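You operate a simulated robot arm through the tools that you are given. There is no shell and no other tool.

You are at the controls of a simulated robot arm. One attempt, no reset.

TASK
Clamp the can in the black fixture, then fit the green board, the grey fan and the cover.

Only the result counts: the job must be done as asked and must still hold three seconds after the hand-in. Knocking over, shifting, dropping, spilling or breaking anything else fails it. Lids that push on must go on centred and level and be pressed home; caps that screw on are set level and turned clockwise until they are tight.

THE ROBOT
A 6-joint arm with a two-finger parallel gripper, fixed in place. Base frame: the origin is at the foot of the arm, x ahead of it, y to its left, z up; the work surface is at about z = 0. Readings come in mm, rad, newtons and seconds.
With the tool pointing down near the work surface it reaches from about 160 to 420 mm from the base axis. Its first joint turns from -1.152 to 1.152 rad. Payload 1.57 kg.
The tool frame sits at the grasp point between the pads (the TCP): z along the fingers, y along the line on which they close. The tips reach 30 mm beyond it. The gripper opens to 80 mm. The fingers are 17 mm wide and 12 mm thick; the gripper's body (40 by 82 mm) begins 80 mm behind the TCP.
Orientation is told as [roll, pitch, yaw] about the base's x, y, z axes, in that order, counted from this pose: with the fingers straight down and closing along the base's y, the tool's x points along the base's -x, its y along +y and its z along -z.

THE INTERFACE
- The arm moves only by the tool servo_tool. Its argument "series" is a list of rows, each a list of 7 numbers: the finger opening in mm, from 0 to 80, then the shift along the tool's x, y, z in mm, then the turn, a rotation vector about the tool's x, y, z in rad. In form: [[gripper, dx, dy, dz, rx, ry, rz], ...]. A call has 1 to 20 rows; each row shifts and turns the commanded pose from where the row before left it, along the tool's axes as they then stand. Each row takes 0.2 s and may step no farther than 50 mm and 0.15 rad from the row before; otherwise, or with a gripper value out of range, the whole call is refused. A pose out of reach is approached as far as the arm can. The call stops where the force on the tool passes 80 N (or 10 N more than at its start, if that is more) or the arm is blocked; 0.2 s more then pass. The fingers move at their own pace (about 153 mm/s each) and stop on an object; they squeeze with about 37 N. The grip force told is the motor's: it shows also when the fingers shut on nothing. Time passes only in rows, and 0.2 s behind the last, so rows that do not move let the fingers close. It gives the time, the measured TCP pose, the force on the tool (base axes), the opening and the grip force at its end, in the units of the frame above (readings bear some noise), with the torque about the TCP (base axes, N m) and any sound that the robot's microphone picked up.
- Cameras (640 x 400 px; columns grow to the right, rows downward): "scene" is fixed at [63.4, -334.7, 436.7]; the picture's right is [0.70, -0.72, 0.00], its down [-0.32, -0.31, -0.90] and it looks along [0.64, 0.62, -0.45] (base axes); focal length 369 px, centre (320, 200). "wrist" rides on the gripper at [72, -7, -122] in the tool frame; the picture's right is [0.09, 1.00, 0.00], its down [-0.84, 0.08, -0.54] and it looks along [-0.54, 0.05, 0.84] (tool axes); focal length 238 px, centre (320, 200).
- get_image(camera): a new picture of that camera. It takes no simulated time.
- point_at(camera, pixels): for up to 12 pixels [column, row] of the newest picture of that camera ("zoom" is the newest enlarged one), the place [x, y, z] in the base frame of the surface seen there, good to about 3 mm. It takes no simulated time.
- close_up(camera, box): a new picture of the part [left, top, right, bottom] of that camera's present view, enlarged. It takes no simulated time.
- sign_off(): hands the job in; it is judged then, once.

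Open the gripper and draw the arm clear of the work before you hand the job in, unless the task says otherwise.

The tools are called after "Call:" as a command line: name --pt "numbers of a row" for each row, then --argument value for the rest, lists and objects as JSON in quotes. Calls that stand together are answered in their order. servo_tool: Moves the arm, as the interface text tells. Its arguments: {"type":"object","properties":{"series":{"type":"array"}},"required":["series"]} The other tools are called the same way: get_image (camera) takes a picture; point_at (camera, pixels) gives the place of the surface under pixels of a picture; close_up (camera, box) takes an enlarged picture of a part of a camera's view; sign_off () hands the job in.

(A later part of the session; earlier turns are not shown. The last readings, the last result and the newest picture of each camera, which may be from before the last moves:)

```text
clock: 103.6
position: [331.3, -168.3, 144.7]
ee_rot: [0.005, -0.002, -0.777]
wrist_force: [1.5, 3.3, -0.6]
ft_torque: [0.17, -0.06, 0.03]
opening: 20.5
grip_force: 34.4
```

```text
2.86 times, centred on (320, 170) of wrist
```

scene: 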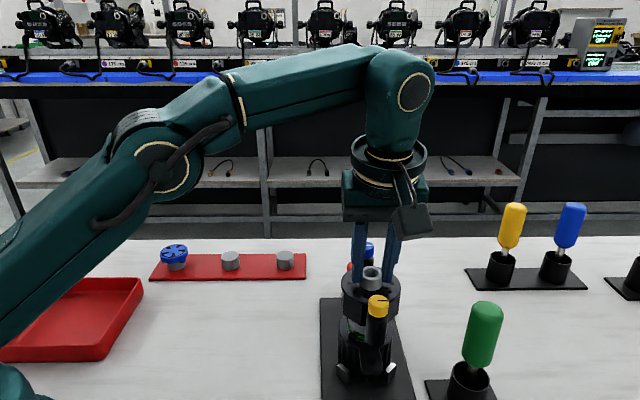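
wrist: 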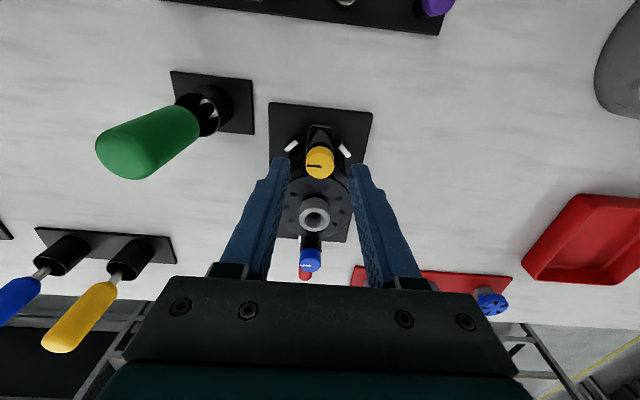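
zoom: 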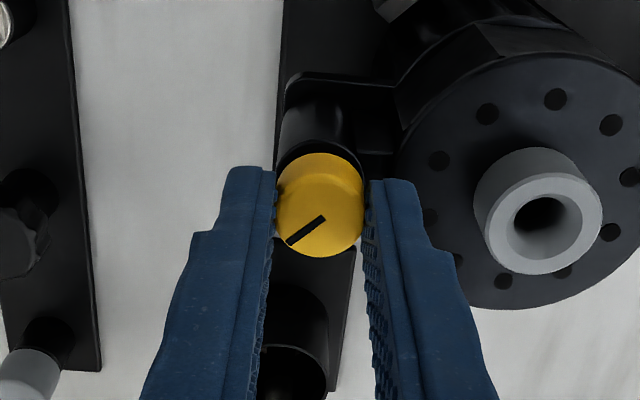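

The pointer now lags the fingers by ~40°, so the knob may have reached its stop and slipped. Opening to look at the pointer and height.

Call:
servo_tool --pt "36 0 0 0 0 0 0" --pt "36 0 0 -20 0 0 0" --pt "36 0 0 -20 0 0 0" --pt "36 0 0 0 0 0 0"

Call:
close_up --camera "scene" --box '[335, 285, 405, 365]'

Call:
close_up --camera "wrist" --box '[250, 90, 420, 240]'

```text
clock: 104.6
position: [329.9, -165.6, 182.1]
ee_rot: [0.003, -0.001, -0.775]
wrist_force: [-0.1, 0.3, 1.0]
ft_torque: [-0.03, 0.01, 0.02]
opening: 36.2
grip_force: 0.0
```

```text
5.00 times, centred on (370, 325) of scene
```

zoom: 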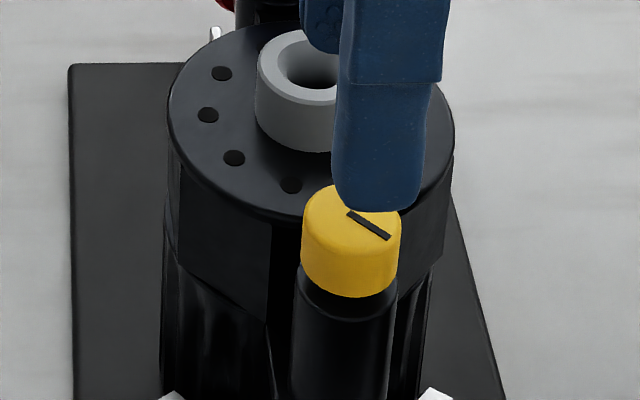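

```text
2.67 times, centred on (335, 165) of wrist
```

zoom: 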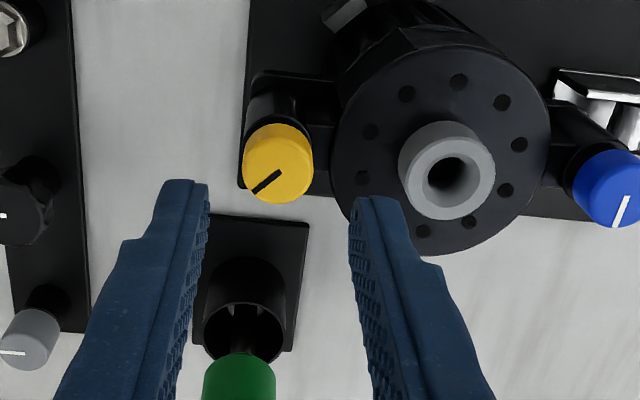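

The pointer turned ~50° clockwise in total. I'll re-grip and turn again to see whether it's at a stop (reading torque under load).

Call:
servo_tool --pt "36 0 0 19 0 0 0" --pt "36 0 0 19 0 0 0" --pt "24 0 0 0 0 0 0" --pt "15 0 0 0 0 0 0" --pt "15 0 0 0 0 0 0" --pt "15 0 0 0 0 0 0.1" --pt "15 0 0 0 0 0 0.1"

Call:
close_up --camera "wrist" --box '[250, 90, 420, 240]'

```text
clock: 106.2
position: [329.0, -165.6, 145.4]
ee_rot: [0.001, 0.001, -0.973]
wrist_force: [3.4, 4.3, -5.1]
ft_torque: [-0.07, -0.02, 0.03]
opening: 20.5
grip_force: 33.6
```

```text
2.67 times, centred on (335, 165) of wrist
```

zoom: 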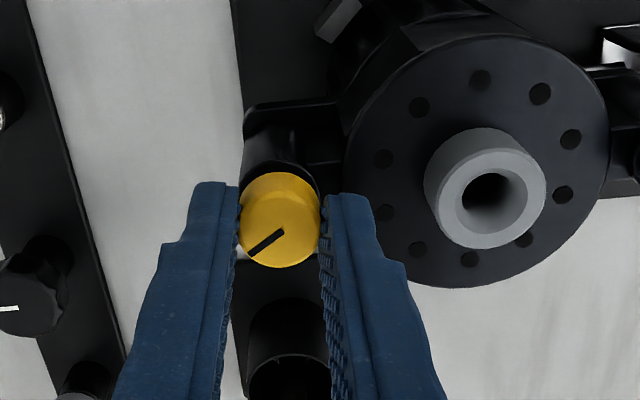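

It followed by 0.2 rad with little torque. Continuing another 0.45 rad and checking for slip.

Call:
servo_tool --pt "15 0 0 0 0 0 0.1" --pt "15 0 0 0 0 0 0.1" --pt "15 0 0 0 0 0 0.1" --pt "15 0 0 0 0 0 0.1"

Call:
close_up --camera "wrist" --box '[250, 90, 420, 240]'

Call:
close_up --camera "scene" --box '[335, 285, 405, 365]'

```text
clock: 107.2
position: [329.4, -166.0, 145.2]
ee_rot: [0.002, 0.005, -1.376]
wrist_force: [8.1, 9.5, -13.6]
ft_torque: [0.05, -0.07, 0.03]
opening: 20.3
grip_force: 34.0
```

```text
2.67 times, centred on (335, 165) of wrist
```

zoom: 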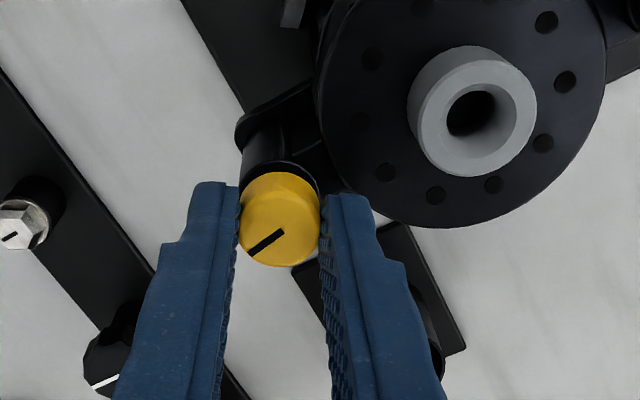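

```text
5.00 times, centred on (370, 325) of scene
```

zoom: 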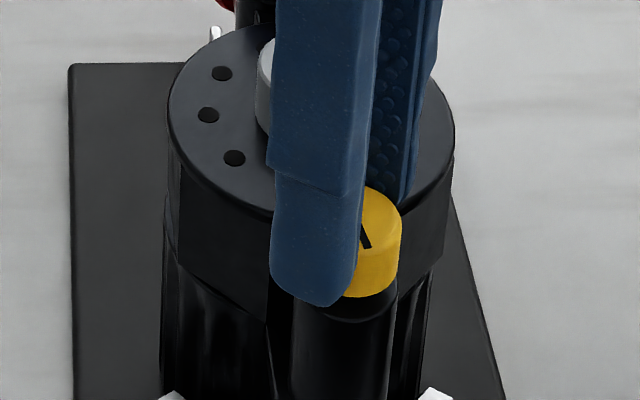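

The knob follows and is pulling the tool down (−13.6 N): it's threading in. Continuing clockwise while following down.

Call:
servo_tool --pt "15 0 0 0.4 0 0 0.1" --pt "15 0 0 0.1 0 0 0.1" --pt "15 0 0 0.1 0 0 0.1" --pt "15 0 0 0.1 0 0 0.1"

Call:
close_up --camera "wrist" --box '[250, 90, 420, 240]'

```text
clock: 108.2
position: [329.8, -165.5, 146.2]
ee_rot: [0.002, 0.004, -1.774]
wrist_force: [9.4, 11.2, -14.4]
ft_torque: [0.25, -0.09, 0.05]
opening: 20.3
grip_force: 33.9
```

```text
2.67 times, centred on (335, 165) of wrist
```

zoom: 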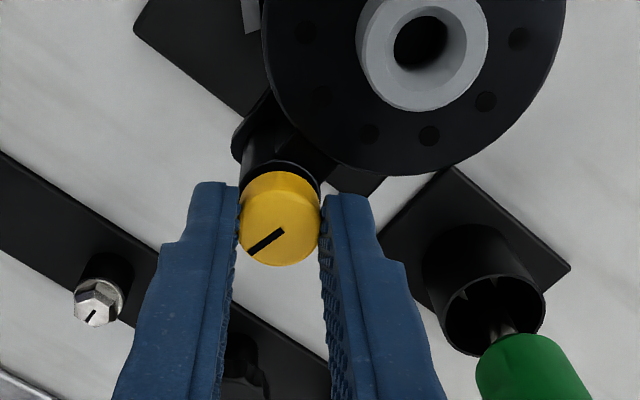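

Still following, no slip. Relieving the +u and down loads and continuing clockwise.

Call:
servo_tool --pt "15 0.4 0.3 0.5 0 0 0.1" --pt "15 0 0 0.1 0 0 0.1" --pt "15 0 0 0.1 0 0 0.1" --pt "15 0 0 0.1 0 0 0.1"

Call:
close_up --camera "wrist" --box '[250, 90, 420, 240]'

Call:
close_up --camera "scene" --box '[335, 285, 405, 365]'

```text
clock: 109.2
position: [330.3, -165.4, 144.4]
ee_rot: [0.004, 0.006, -2.174]
wrist_force: [14.7, 7.7, -2.5]
ft_torque: [0.39, -0.52, 0.05]
opening: 20.5
grip_force: 34.5
```

```text
2.67 times, centred on (335, 165) of wrist
```

zoom: 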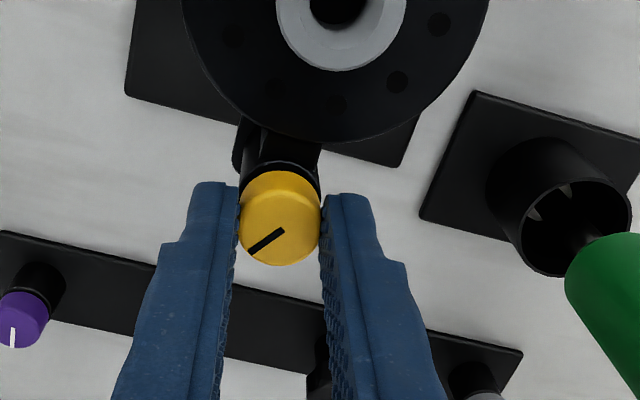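

```text
5.00 times, centred on (370, 325) of scene
```

zoom: 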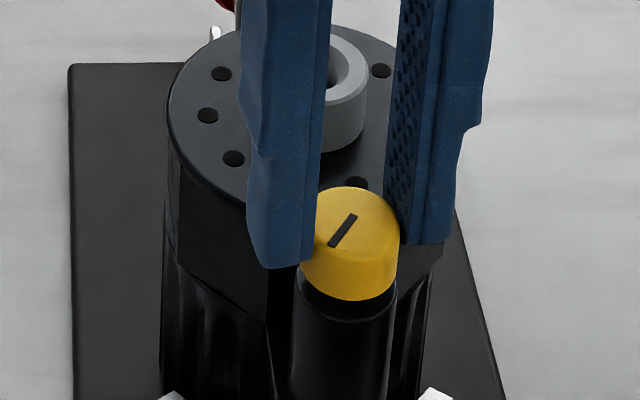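

Continuing clockwise with side-load relief.

Call:
servo_tool --pt "15 0.5 0.3 0.1 0 0 0.1" --pt "15 0 0 0.1 0 0 0.1" --pt "15 0 0 0.1 0 0 0.1" --pt "15 0 0 0.1 0 0 0.1"

Call:
close_up --camera "wrist" --box '[250, 90, 420, 240]'

```text
clock: 110.2
position: [332.1, -167.5, 145.0]
ee_rot: [0.001, 0.004, -2.575]
wrist_force: [10.4, 1.5, 3.5]
ft_torque: [0.32, -0.71, 0.03]
opening: 20.5
grip_force: 33.9
```

```text
2.67 times, centred on (335, 165) of wrist
```

zoom: 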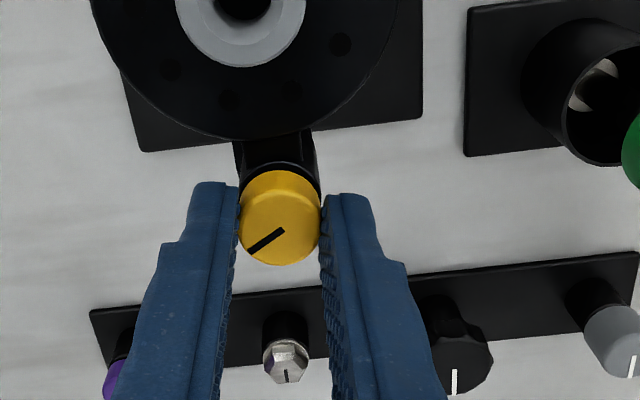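

Checking the gap under the yellow knob compared with the untouched blue one.

Call:
close_up --camera "scene" --box '[355, 310, 395, 350]'

Call:
close_up --camera "scene" --box '[345, 250, 385, 290]'

```text
10.00 times, centred on (375, 330) of scene
```

zoom: 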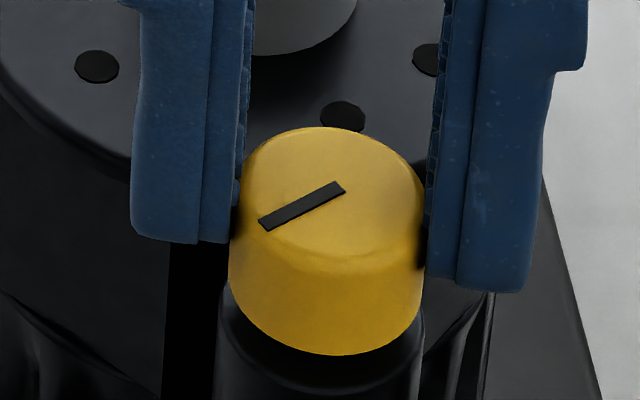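

```text
10.00 times, centred on (365, 270) of scene
```

zoom: 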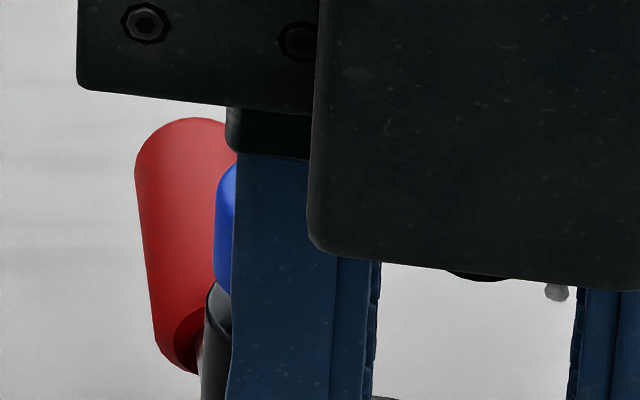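

The gap under the knob has shrunk (~1.5 mm), so it is screwing down. Continuing the clockwise stroke with downward following.

Call:
servo_tool --pt "15 0 0 0 0 0 0.15" --pt "15 0 0 0 0 0 0.15" --pt "15 0 0 0.1 0 0 0.15" --pt "15 0 0 0.1 0 0 0.15"

Call:
close_up --camera "wrist" --box '[250, 90, 420, 240]'

Call:
close_up --camera "scene" --box '[355, 310, 395, 350]'

```text
clock: 111.2
position: [332.1, -167.6, 143.8]
ee_rot: [0.002, 0.005, 3.109]
wrist_force: [14.3, -8.1, 1.6]
ft_torque: [-0.33, 0.05, 0.04]
opening: 20.3
grip_force: 33.7
```

```text
2.67 times, centred on (335, 165) of wrist
```

zoom: 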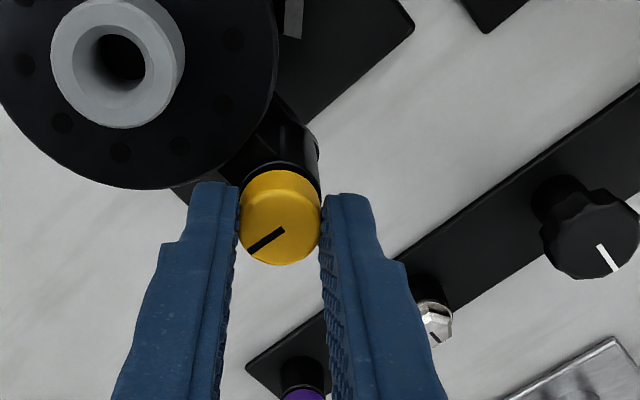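

```text
10.00 times, centred on (375, 330) of scene
```

zoom: 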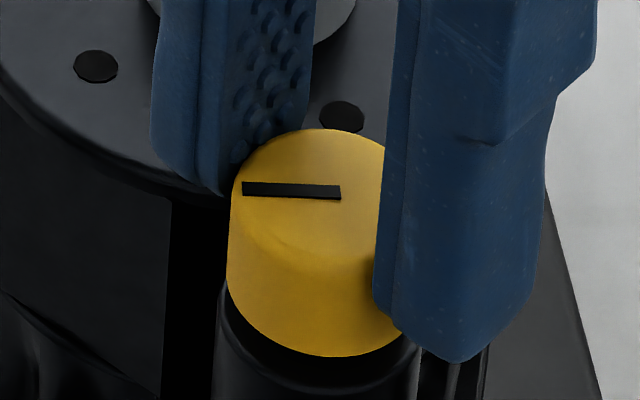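

Wrist continues past 180° fine. Continuing.

Call:
servo_tool --pt "15 0.5 0.3 0 0 0 0.15" --pt "15 0 0 0.1 0 0 0.15" --pt "15 0 0 0 0 0 0.15" --pt "15 0 0 0.1 0 0 0.15" --pt "15 0 0 0 0 0 0.15"

Call:
close_up --camera "wrist" --box '[250, 90, 420, 240]'

Call:
close_up --camera "scene" --box '[355, 310, 395, 350]'

```text
clock: 112.1
position: [314.1, -189.0, 134.1]
ee_rot: [-0.299, 0.016, 2.63]
wrist_force: [24.8, 47.2, 5.6]
ft_torque: [0.7, -0.51, 0.19]
opening: 61.8
grip_force: 26.5
out of reach, approached as far as the arm can: row 2, 3, 4
stopped in row 4: the force on the tool passed its limit at 82 N (the readings are from after the stop); the commanded pose is now the measured one
```

```text
2.67 times, centred on (335, 165) of wrist
```

zoom: 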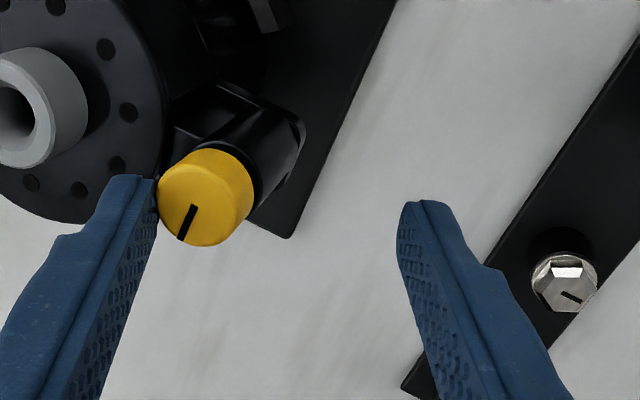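

```text
10.00 times, centred on (375, 330) of scene
```

zoom: 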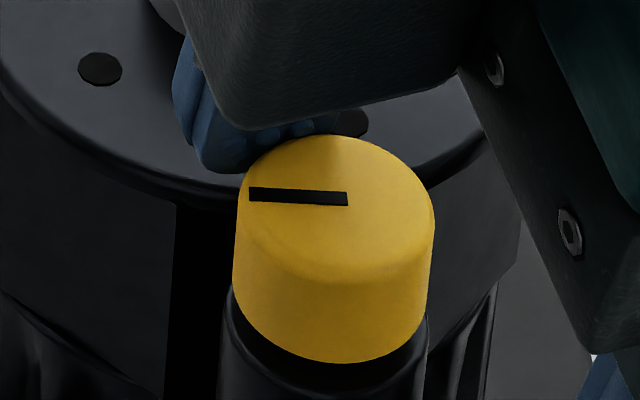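

I hit the wrist limit and the arm slewed, pushing on the knob. Looking at the scene before backing off carefully.

Call:
get_image --camera "scene"

Call:
get_image --camera "wrist"

Call:
close_up --camera "scene" --box '[310, 240, 420, 390]'

```text
taken
```

scene: 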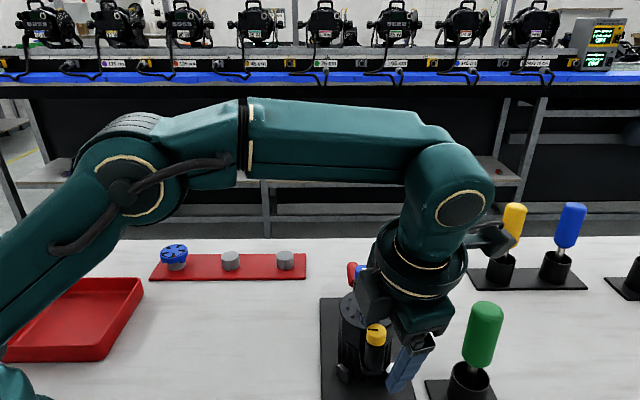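

```text
taken
```

wrist: 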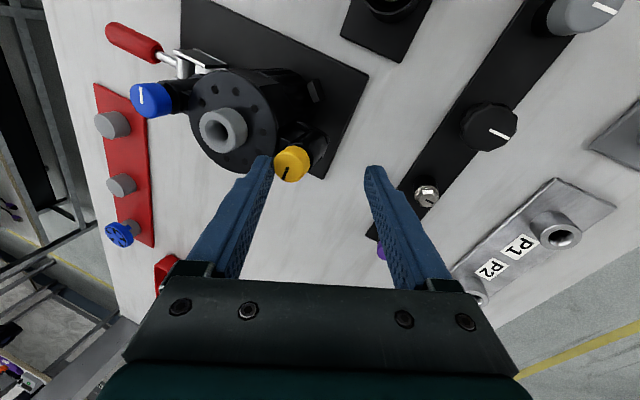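

```text
2.67 times, centred on (365, 315) of scene
```

zoom: 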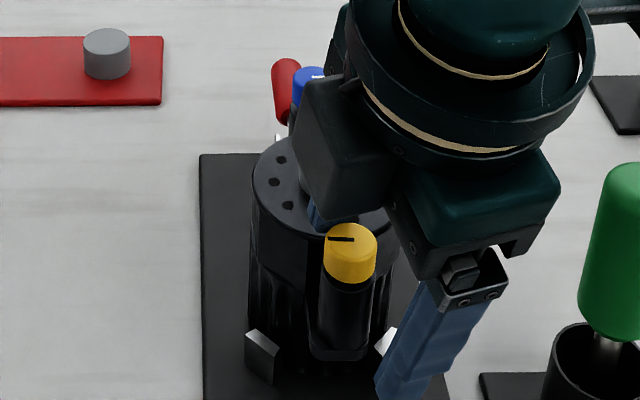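

Finger presses the knob toward −u. I'll ease the tool 5 mm toward +u with the jaws held open, then raise straight up.

Call:
servo_tool --pt "64 0.7 -2.3 0.7 0 0 0" --pt "64 0.6 -2.2 0.7 0 0 0" --pt "64 0 -4.4 -14.3 0 0 0" --pt "64 0 -5.9 -19.1 0 0 0" --pt "64 0 -8.8 -28.7 0 0 0" --pt "64 0 0 0 0 0 0"

Call:
get_image --camera "scene"

Call:
get_image --camera "wrist"

Call:
close_up --camera "scene" --box '[310, 250, 420, 390]'

```text
clock: 113.5
position: [286.9, -200.0, 183.0]
ee_rot: [-0.277, 0.017, 2.623]
wrist_force: [0.6, -0.1, 0.1]
ft_torque: [-0.02, -0.01, 0.01]
opening: 63.9
grip_force: 0.0
out of reach, approached as far as the arm can: row 3, 4, 5
```

```text
taken
```

scene: 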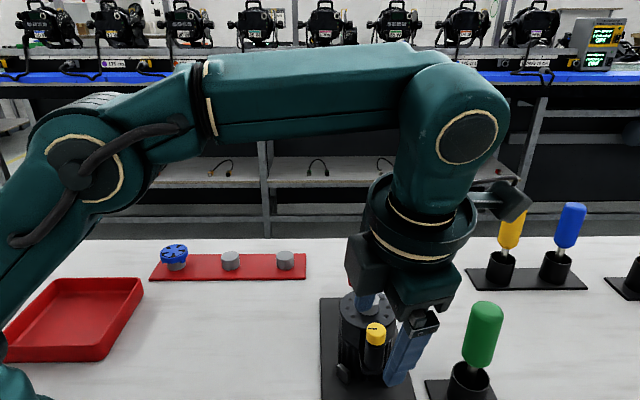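

```text
taken
```

wrist: 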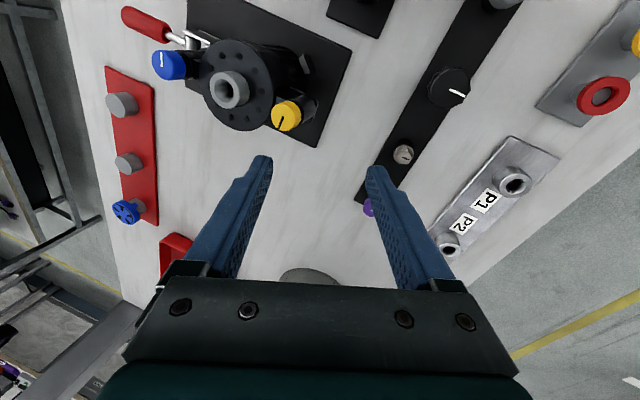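

```text
2.86 times, centred on (365, 320) of scene
```

zoom: 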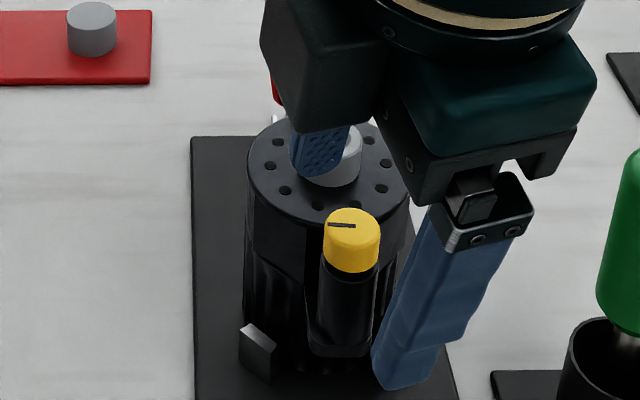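

Clear of the knob now. Unwinding the wrist counter-clockwise (with open fingers above everything) and levelling the tool.

Call:
servo_tool --pt "60 0 0 -5 0 0 -0.15" --pt "60 0 0 -5 0 0 -0.15" --pt "50 0 0 0 0 0 -0.15" --pt "40 0 0 0 0 0 -0.15" --pt "40 0 0 0 0 0 -0.15" --pt "40 0 0 0 0 0 -0.15" --pt "40 0 0 0 0 0 -0.15" --pt "40 0 0 0 0 0 -0.15" --pt "40 0 0 0 0 0 0"

Call:
get_image --camera "scene"

```text
clock: 115.5
position: [285.8, -202.1, 193.9]
ee_rot: [-0.087, 0.261, -2.471]
wrist_force: [1.2, -0.3, -0.5]
ft_torque: [0.04, 0.03, 0.01]
opening: 39.8
grip_force: 0.1
```

```text
taken
```

scene: 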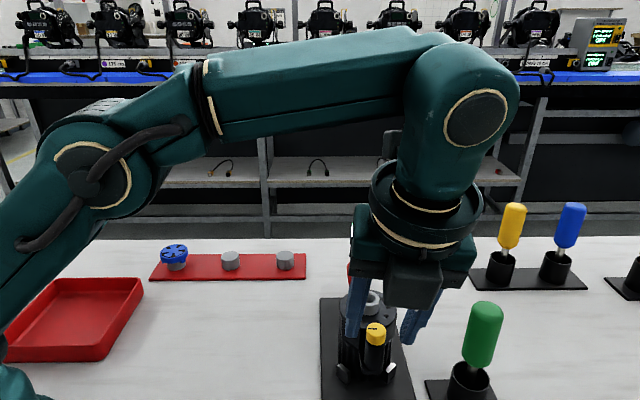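

Levelling the tool, then unwinding further and inspecting the yellow knob.

Call:
servo_tool --pt "40 0 0 0 -0.0428 -0.1307 0" --pt "40 0 0 0 -0.0428 -0.1307 0" --pt "40 0 0 0 0 0 -0.15" --pt "40 0 0 0 0 0 -0.15" --pt "40 0 0 0 0 0 -0.15" --pt "40 0 0 0 0 0 -0.15" --pt "40 0 0 0 0 0 -0.15" --pt "40 0 0 0 0 0 -0.15" --pt "40 0 0 0 0 0 -0.15" --pt "40 0 0 0 0 0 -0.15" --pt "40 0 0 0 0 0 -0.15" --pt "40 0 0 0 0 0 -0.15" --pt "40 0 0 0 0 0 -0.15" --pt "40 0 0 0 0 0 -0.15" --pt "40 0 0 0 0 0 -0.15" --pt "40 0 0 0 0 0 -0.15" --pt "40 0 0 0 0 0 0"

Call:
get_image --camera "scene"

Call:
close_up --camera "scene" --box '[325, 255, 405, 385]'

Call:
close_up --camera "scene" --box '[350, 315, 400, 375]'

Call:
get_image --camera "wrist"

```text
clock: 119.1
position: [286.0, -202.5, 192.0]
ee_rot: [0.002, 0.002, -0.358]
wrist_force: [0.4, 0.0, 0.6]
ft_torque: [0.0, -0.02, 0.0]
opening: 40.1
grip_force: 0.2
```

```text
taken
```

scene: 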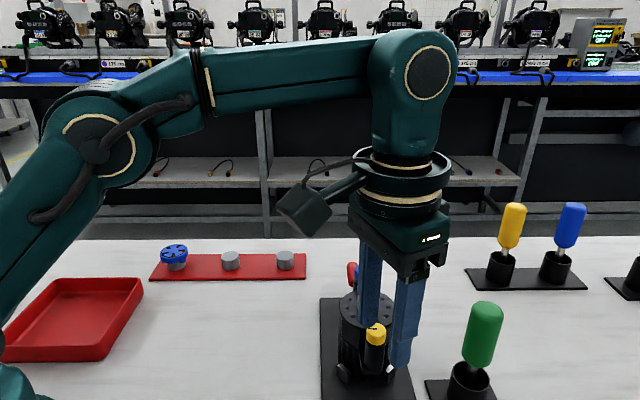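

```text
3.08 times, centred on (365, 320) of scene
```

zoom: 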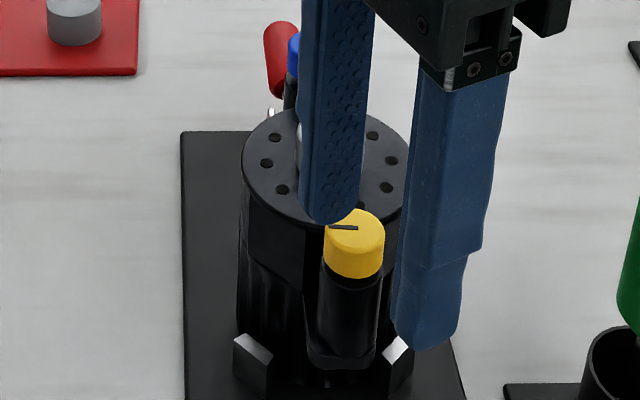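

```text
6.67 times, centred on (375, 345) of scene
```

zoom: 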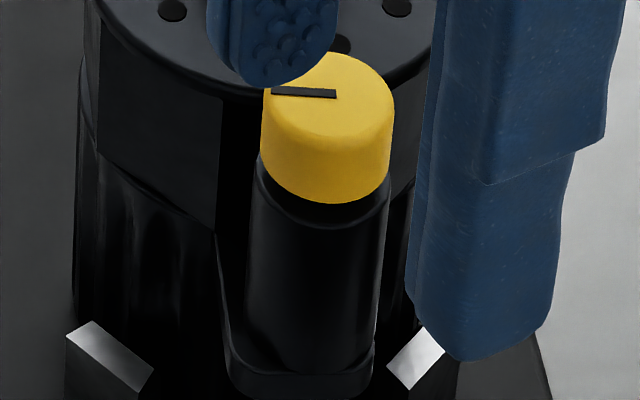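

```text
taken
```

wrist: 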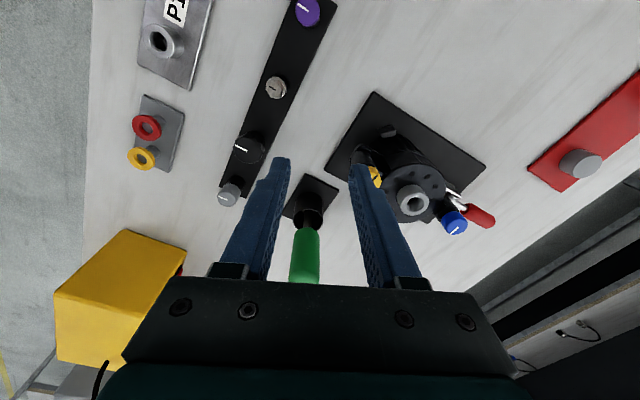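

The cover stayed on but the yellow end slid ~1.5–2 mm toward +v; I'll correct that when gripping again. Moving above the yellow knob and pre-winding the wrist counter-clockwise for a long stroke.

Call:
servo_tool --pt "36 -14 24.6 0 0 0 0" --pt "36 -14 24.5 0 0 0 0" --pt "36 0 0 0 0 0 -0.15" --pt "36 0 0 0 0 0 -0.15" --pt "36 0 0 0 0 0 -0.15" --pt "36 0 0 0 0 0 -0.15" --pt "36 0 0 0 0 0 -0.15" --pt "36 0 0 0 0 0 -0.15" --pt "36 0 0 0 0 0 -0.15" --pt "36 0 0 0 0 0 -0.093" --pt "36 0 0 0 0 0 0"

Call:
get_image --camera "wrist"

Call:
get_image --camera "scene"

Call:
close_up --camera "scene" --box '[325, 255, 405, 385]'

Call:
close_up --camera "wrist" --box '[240, 90, 400, 290]'

```text
clock: 121.5
position: [328.7, -166.8, 193.2]
ee_rot: [0.001, 0.001, 0.782]
wrist_force: [-0.1, 0.5, 0.6]
ft_torque: [0.02, -0.01, -0.02]
opening: 36.0
grip_force: 0.2
```

```text
taken
```

wrist: 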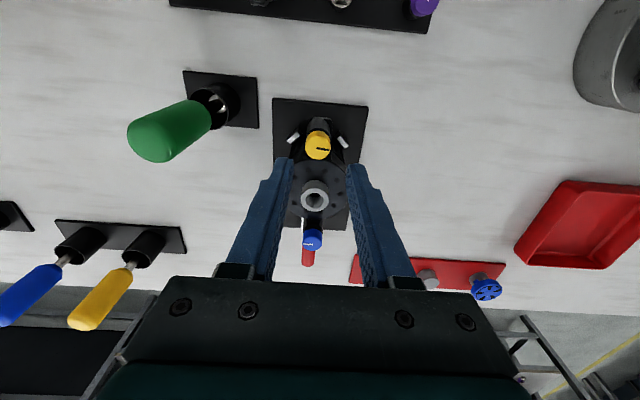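

```text
taken
```

scene: 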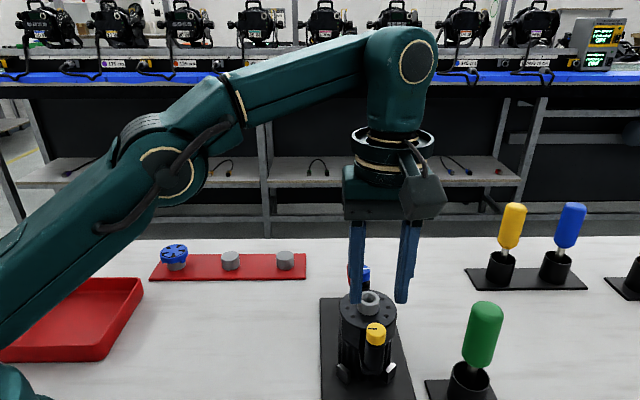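

```text
3.08 times, centred on (365, 320) of scene
```

zoom: 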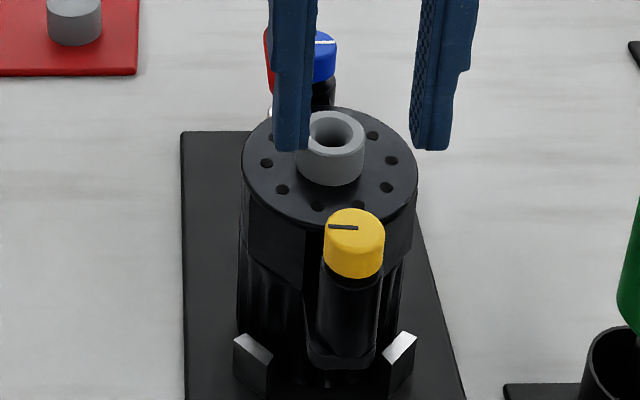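

```text
2.00 times, centred on (320, 190) of wrist
```

zoom: 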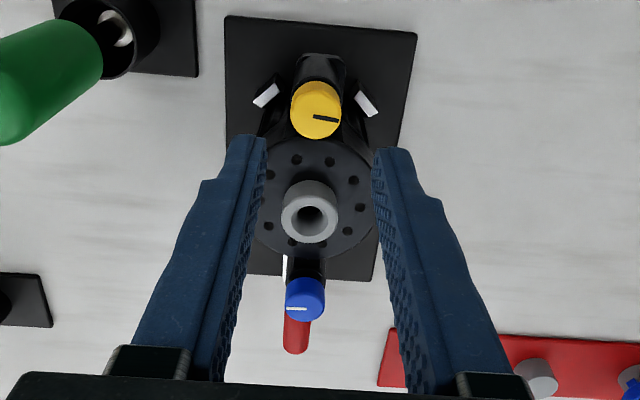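

The screw has descended ~2 mm, but the cover slid ~1.2 mm in −u and ~1.8 mm in +v at the yellow end. I'll grip the knob and slide the cover back.

Call:
servo_tool --pt "36 4.8 -2.2 17 0 0 0" --pt "36 0 0 17 0 0 0" --pt "36 0 0 0 0 0 0"

Call:
get_image --camera "wrist"

Call:
close_up --camera "wrist" --box '[250, 90, 390, 260]'

```text
clock: 122.3
position: [326.0, -170.2, 159.1]
ee_rot: [0.001, 0.0, 0.781]
wrist_force: [-0.7, -0.9, -0.6]
ft_torque: [0.01, 0.0, -0.01]
opening: 35.7
grip_force: 0.1
```

```text
taken
```

wrist: 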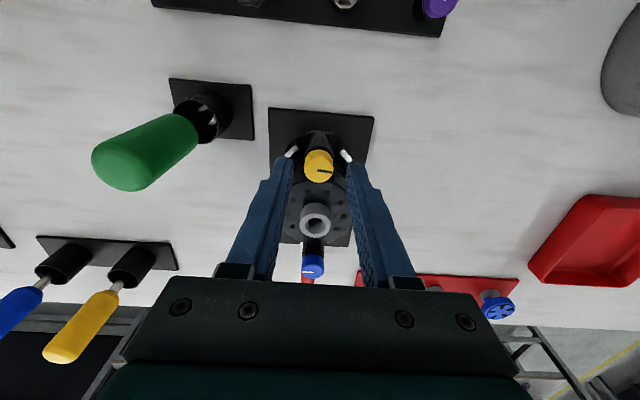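

```text
2.35 times, centred on (320, 175) of wrist
```

zoom: 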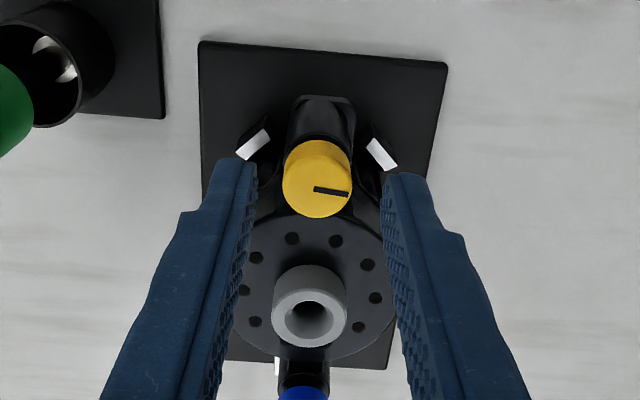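

Fine-centering (1.8, 1.3 mm) and lowering to grip.

Call:
servo_tool --pt "36 -1.7 -1.3 9 0 0 0" --pt "36 0 0 9 0 0 0" --pt "24 0 0 0 0 0 0" --pt "15 0 0 0 0 0 0" --pt "15 0 0 0 0 0 0"

Call:
close_up --camera "scene" --box '[325, 255, 405, 385]'

```text
clock: 123.5
position: [328.4, -170.0, 140.7]
ee_rot: [0.004, 0.0, 0.782]
wrist_force: [-8.2, 7.9, 1.3]
ft_torque: [0.1, 0.08, 0.07]
opening: 20.5
grip_force: 34.2
```

```text
3.08 times, centred on (365, 320) of scene
```

zoom: 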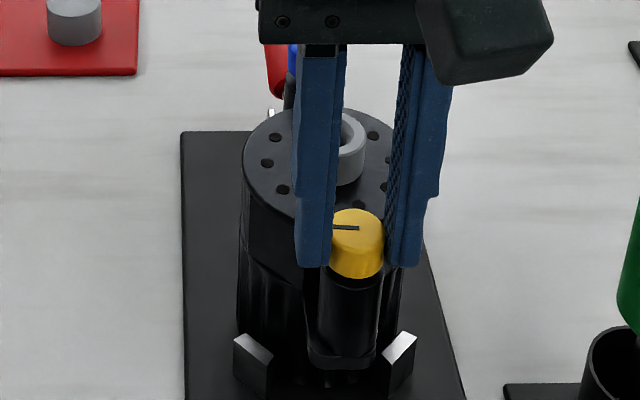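

Sliding the cover back: −v 2.2 mm, +u 1.2 mm while holding the knob.

Call:
servo_tool --pt "15 -0.6 1.1 0 0 0 0" --pt "15 -0.6 1.1 0 0 0 0" --pt "15 0 0 0 0 0 0"

Call:
close_up --camera "scene" --box '[325, 255, 405, 385]'

Call:
close_up --camera "scene" --box '[345, 330, 395, 375]'

```text
clock: 124.3
position: [327.7, -169.3, 140.9]
ee_rot: [-0.003, 0.001, 0.779]
wrist_force: [0.7, -13.4, -3.7]
ft_torque: [-0.35, 0.22, -0.05]
opening: 20.3
grip_force: 33.9
```

```text
3.08 times, centred on (365, 320) of scene
```

zoom: 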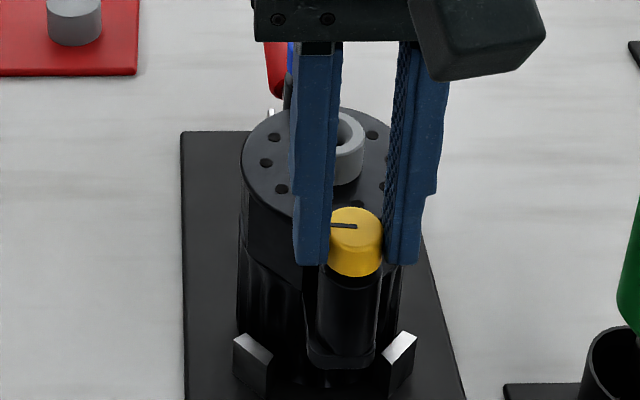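

```text
8.89 times, centred on (370, 352) of scene
```

zoom: 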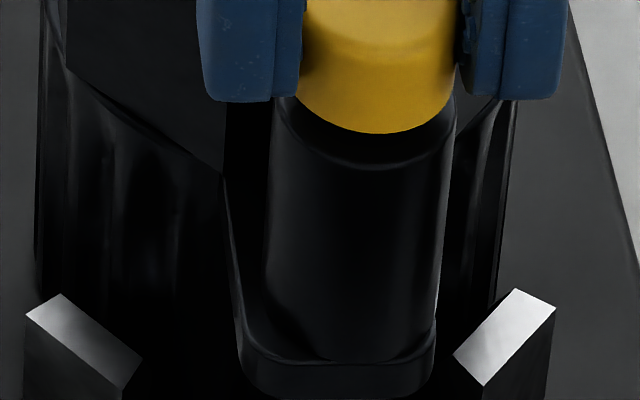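

The cover now resists sliding (screw tip is evidently in its hole), so I undo the side load and continue tightening from here.

Call:
servo_tool --pt "15 0.6 -0.8 0 0 0 0" --pt "15 0 0 0.05 0 0 0.1" --pt "15 0 0 0.05 0 0 0.1" --pt "15 0 0 0.05 0 0 0.1" --pt "15 0 0 0.05 0 0 0.1" --pt "15 0 0 0 0 0 0"

Call:
close_up --camera "wrist" --box '[250, 90, 390, 260]'

```text
clock: 125.7
position: [328.3, -169.6, 141.3]
ee_rot: [0.006, 0.0, 0.376]
wrist_force: [-13.6, 9.9, 4.0]
ft_torque: [0.18, 0.18, 0.06]
opening: 20.3
grip_force: 34.1
```

```text
2.35 times, centred on (320, 175) of wrist
```

zoom: 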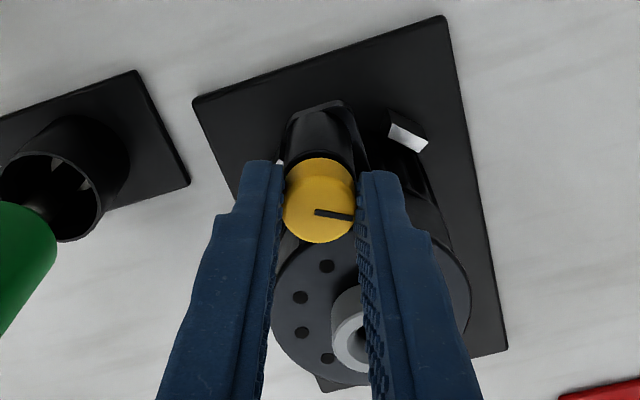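

Knob follows. Relieving ~17 N along v and continuing the turn.

Call:
servo_tool --pt "15 0.35 0.8 0 0 0 0" --pt "15 0 0 0.05 0 0 0.12" --pt "15 0 0 0.05 0 0 0.12" --pt "15 0 0 0.05 0 0 0.12" --pt "15 0 0 0.05 0 0 0.12" --pt "15 0 0 0 0 0 0"

Call:
close_up --camera "wrist" --box '[250, 90, 390, 260]'

```text
clock: 127.1
position: [328.3, -167.7, 140.0]
ee_rot: [0.003, 0.006, -0.099]
wrist_force: [-12.2, 20.2, 9.8]
ft_torque: [0.58, 0.07, 0.05]
opening: 20.4
grip_force: 34.6
```

```text
2.35 times, centred on (320, 175) of wrist
```

zoom: 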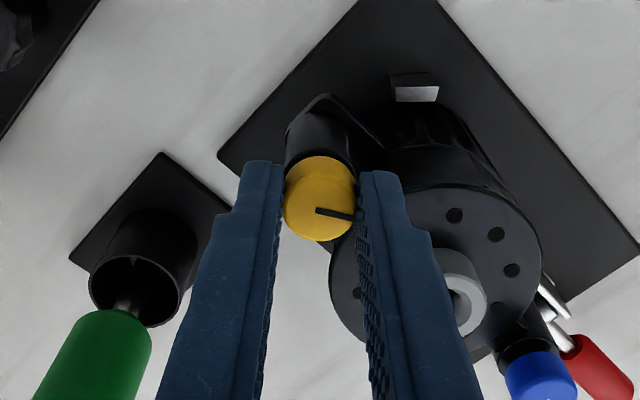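

Forces say the knob axis is ~1.3 mm further in +y than the TCP; shifting there and continuing.

Call:
servo_tool --pt "15 0.13 1.3 -0.5 0 0 0" --pt "15 0 0 0.03 0 0 0.12" --pt "15 0 0 0.03 0 0 0.12" --pt "15 0 0 0.03 0 0 0.12" --pt "15 0 0 0.03 0 0 0.12" --pt "15 0 0 0 0 0 0"

Call:
close_up --camera "wrist" --box '[250, 90, 390, 260]'

Call:
close_up --camera "scene" --box '[335, 300, 405, 375]'

```text
clock: 128.5
position: [327.5, -168.0, 140.1]
ee_rot: [0.005, 0.002, -0.583]
wrist_force: [-1.7, 20.1, -6.6]
ft_torque: [0.57, 0.33, 0.03]
opening: 20.4
grip_force: 34.5
```

```text
2.35 times, centred on (320, 175) of wrist
```

zoom: 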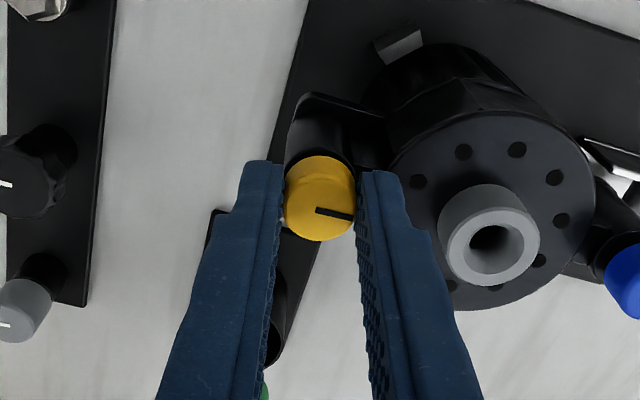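

```text
5.33 times, centred on (370, 338) of scene
```

zoom: 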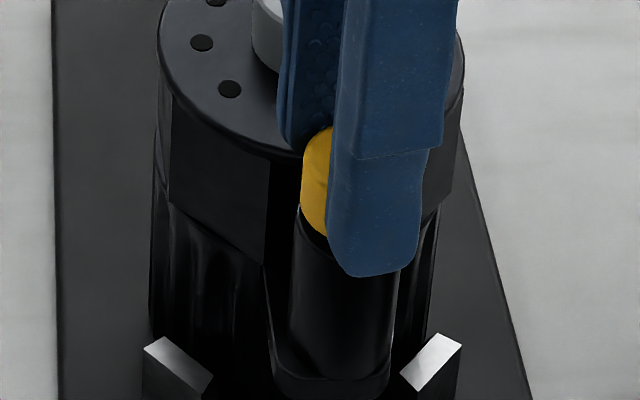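

Still ~20 N toward +y; shifting the TCP (+0.8,+1.6) and continuing.

Call:
servo_tool --pt "15 0.2 1.7 0.3 0 0 0" --pt "15 0 0 0.05 0 0 0.12" --pt "15 0 0 0.05 0 0 0.12" --pt "15 0 0 0.05 0 0 0.12" --pt "15 0 0 0.05 0 0 0.12" --pt "15 0 0 0 0 0 0"

Call:
close_up --camera "wrist" --box '[250, 90, 390, 260]'

```text
clock: 129.9
position: [329.5, -165.6, 139.1]
ee_rot: [-0.002, 0.001, -1.063]
wrist_force: [-7.4, 12.6, 2.0]
ft_torque: [0.61, 0.29, 0.01]
opening: 20.1
grip_force: 33.9
```

```text
2.35 times, centred on (320, 175) of wrist
```

zoom: 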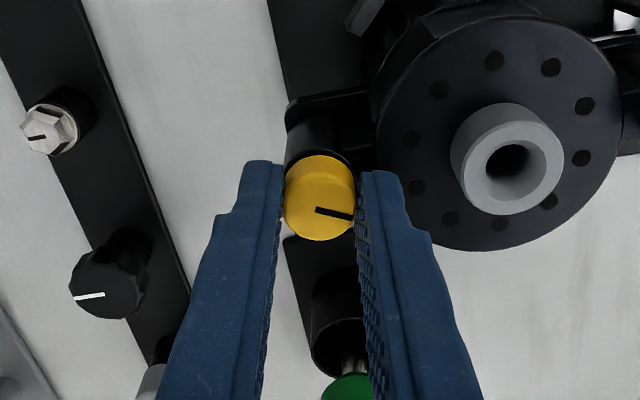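

Continuing; relieving the sideways (tool-x) pull by 1 mm.

Call:
servo_tool --pt "15 0.9 0 0 0 0 0" --pt "15 0 0 0.06 0 0 0.12" --pt "15 0 0 0.06 0 0 0.12" --pt "15 0 0 0.06 0 0 0.12" --pt "15 0 0 0.06 0 0 0.12" --pt "15 0 0 0 0 0 0"

Call:
close_up --camera "wrist" --box '[250, 90, 390, 260]'

Call:
close_up --camera "scene" --box '[335, 300, 405, 375]'

```text
clock: 131.3
position: [329.6, -165.6, 140.1]
ee_rot: [0.005, -0.001, -1.543]
wrist_force: [12.8, 7.7, 0.3]
ft_torque: [0.12, -0.38, 0.05]
opening: 20.2
grip_force: 33.8
```

```text
2.35 times, centred on (320, 175) of wrist
```

zoom: 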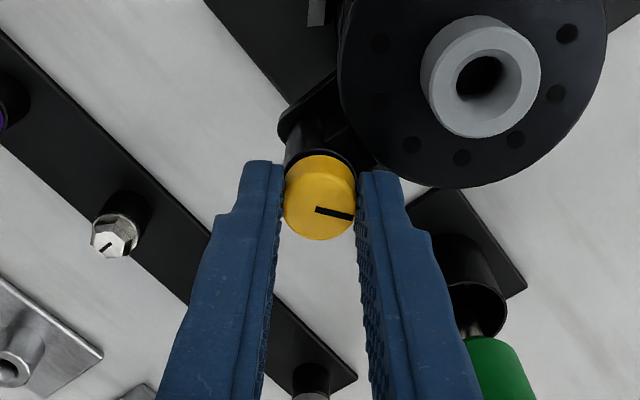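

```text
5.33 times, centred on (370, 338) of scene
```

zoom: 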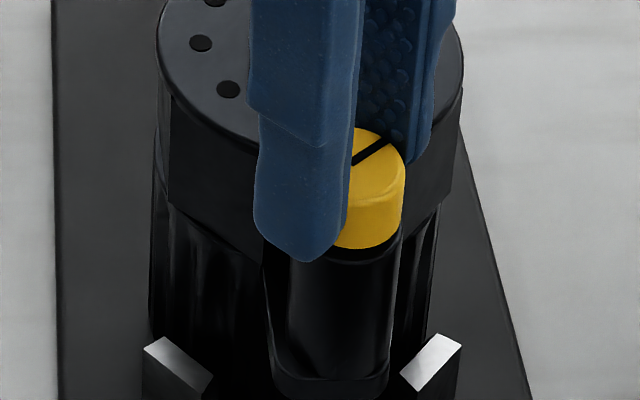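

The gap keeps closing (about 2 mm left). Continuing with relief.

Call:
servo_tool --pt "15 0.4 0.8 0 0 0 0" --pt "15 0 0 0.08 0 0 0.12" --pt "15 0 0 0.08 0 0 0.12" --pt "15 0 0 0.08 0 0 0.12" --pt "15 0 0 0.08 0 0 0.12" --pt "15 0 0 0.08 0 0 0.12" --pt "15 0 0 0 0 0 0"

Call:
close_up --camera "wrist" --box '[250, 90, 390, 260]'

```text
clock: 132.9
position: [330.0, -165.4, 138.8]
ee_rot: [0.007, 0.003, -2.142]
wrist_force: [25.4, 6.5, 0.4]
ft_torque: [-0.02, -0.48, 0.08]
opening: 20.1
grip_force: 34.2
```

```text
2.35 times, centred on (320, 175) of wrist
```

zoom: 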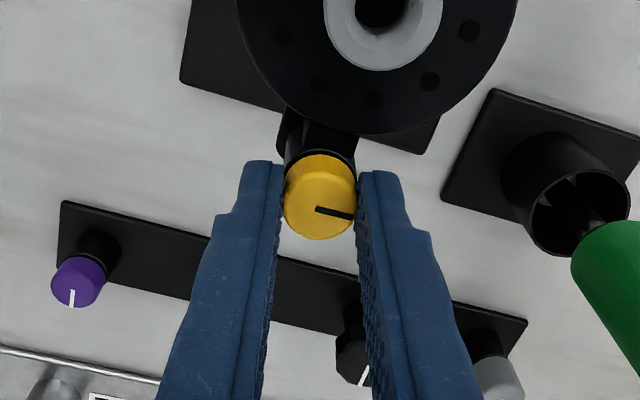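

Relieving +x load and continuing to about −2.95 rad.

Call:
servo_tool --pt "15 1.1 1.0 0 0 0 0" --pt "15 0 0 0.08 0 0 0.12" --pt "15 0 0 0.08 0 0 0.12" --pt "15 0 0 0.08 0 0 0.12" --pt "15 0 0 0.08 0 0 0.12" --pt "15 0 0 0.08 0 0 0.12" --pt "15 0 0 0.08 0 0 0.12" --pt "15 0 0 0 0 0 0"

Call:
close_up --camera "wrist" --box '[250, 90, 390, 260]'

Call:
close_up --camera "scene" --box '[335, 300, 405, 375]'

```text
clock: 134.7
position: [332.6, -166.3, 139.1]
ee_rot: [0.005, 0.003, -2.867]
wrist_force: [15.4, -21.4, -0.8]
ft_torque: [-0.42, -0.17, 0.11]
opening: 20.3
grip_force: 34.2
```

```text
2.35 times, centred on (320, 175) of wrist
```

zoom: 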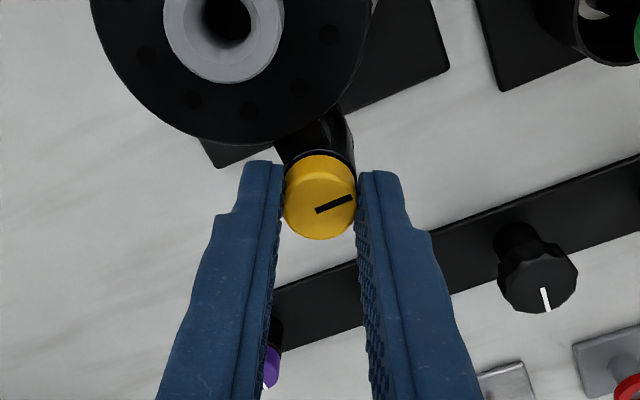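

```text
5.33 times, centred on (370, 338) of scene
```

zoom: 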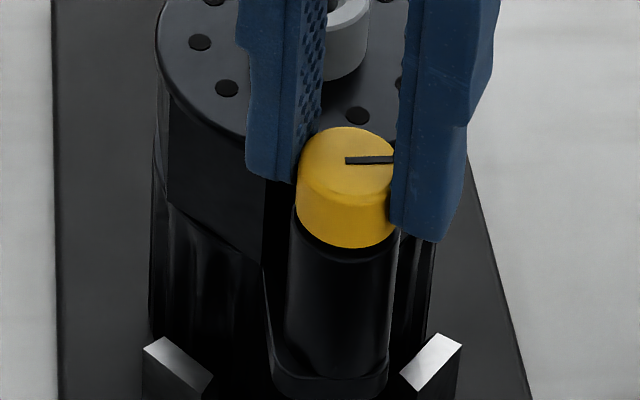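

The pointer is back at its start (one full turn), the gap is nearly closed and the fingers now slip — it appears tight. I'll release, unwind, and verify with a fresh centred grip.

Call:
servo_tool --pt "36 0 1.0 0 0 0 0" --pt "36 0 0 0 0 0 0" --pt "36 0 0 -20 0 0 0" --pt "36 0 0 -20 0 0 -0.15" --pt "36 0 0 0 0 0 -0.15" --pt "36 0 0 0 0 0 -0.15" --pt "36 0 0 0 0 0 -0.15" --pt "36 0 0 0 0 0 -0.15" --pt "36 0 0 0 0 0 -0.15" --pt "36 0 0 0 0 0 -0.15" --pt "36 0 0 0 0 0 -0.15" --pt "36 0 0 0 0 0 -0.15" --pt "36 0 0 0 0 0 -0.15" --pt "36 0 0 0 0 0 -0.15" --pt "36 0 0 0 0 0 -0.15" --pt "36 0 0 0 0 0 -0.15" --pt "36 0 0 0 0 0 -0.15" --pt "36 0 0 0 0 0 -0.15" --pt "36 0 0 0 0 0 0"

Call:
close_up --camera "scene" --box '[325, 255, 405, 385]'

Call:
close_up --camera "scene" --box '[350, 310, 400, 370]'

```text
clock: 138.7
position: [331.4, -164.7, 176.3]
ee_rot: [0.0, 0.002, -0.612]
wrist_force: [-0.3, 0.8, -0.5]
ft_torque: [0.01, 0.03, 0.02]
opening: 36.0
grip_force: 0.1
```

```text
3.08 times, centred on (365, 320) of scene
```

zoom: 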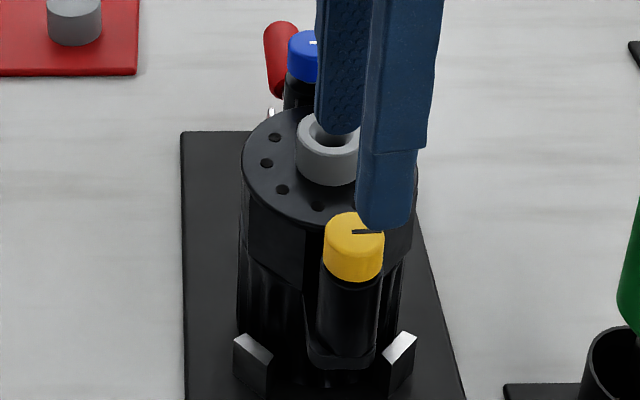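

```text
6.67 times, centred on (375, 340) of scene
```

zoom: 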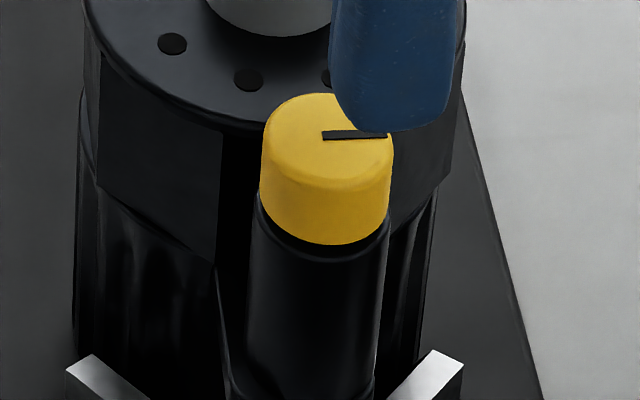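

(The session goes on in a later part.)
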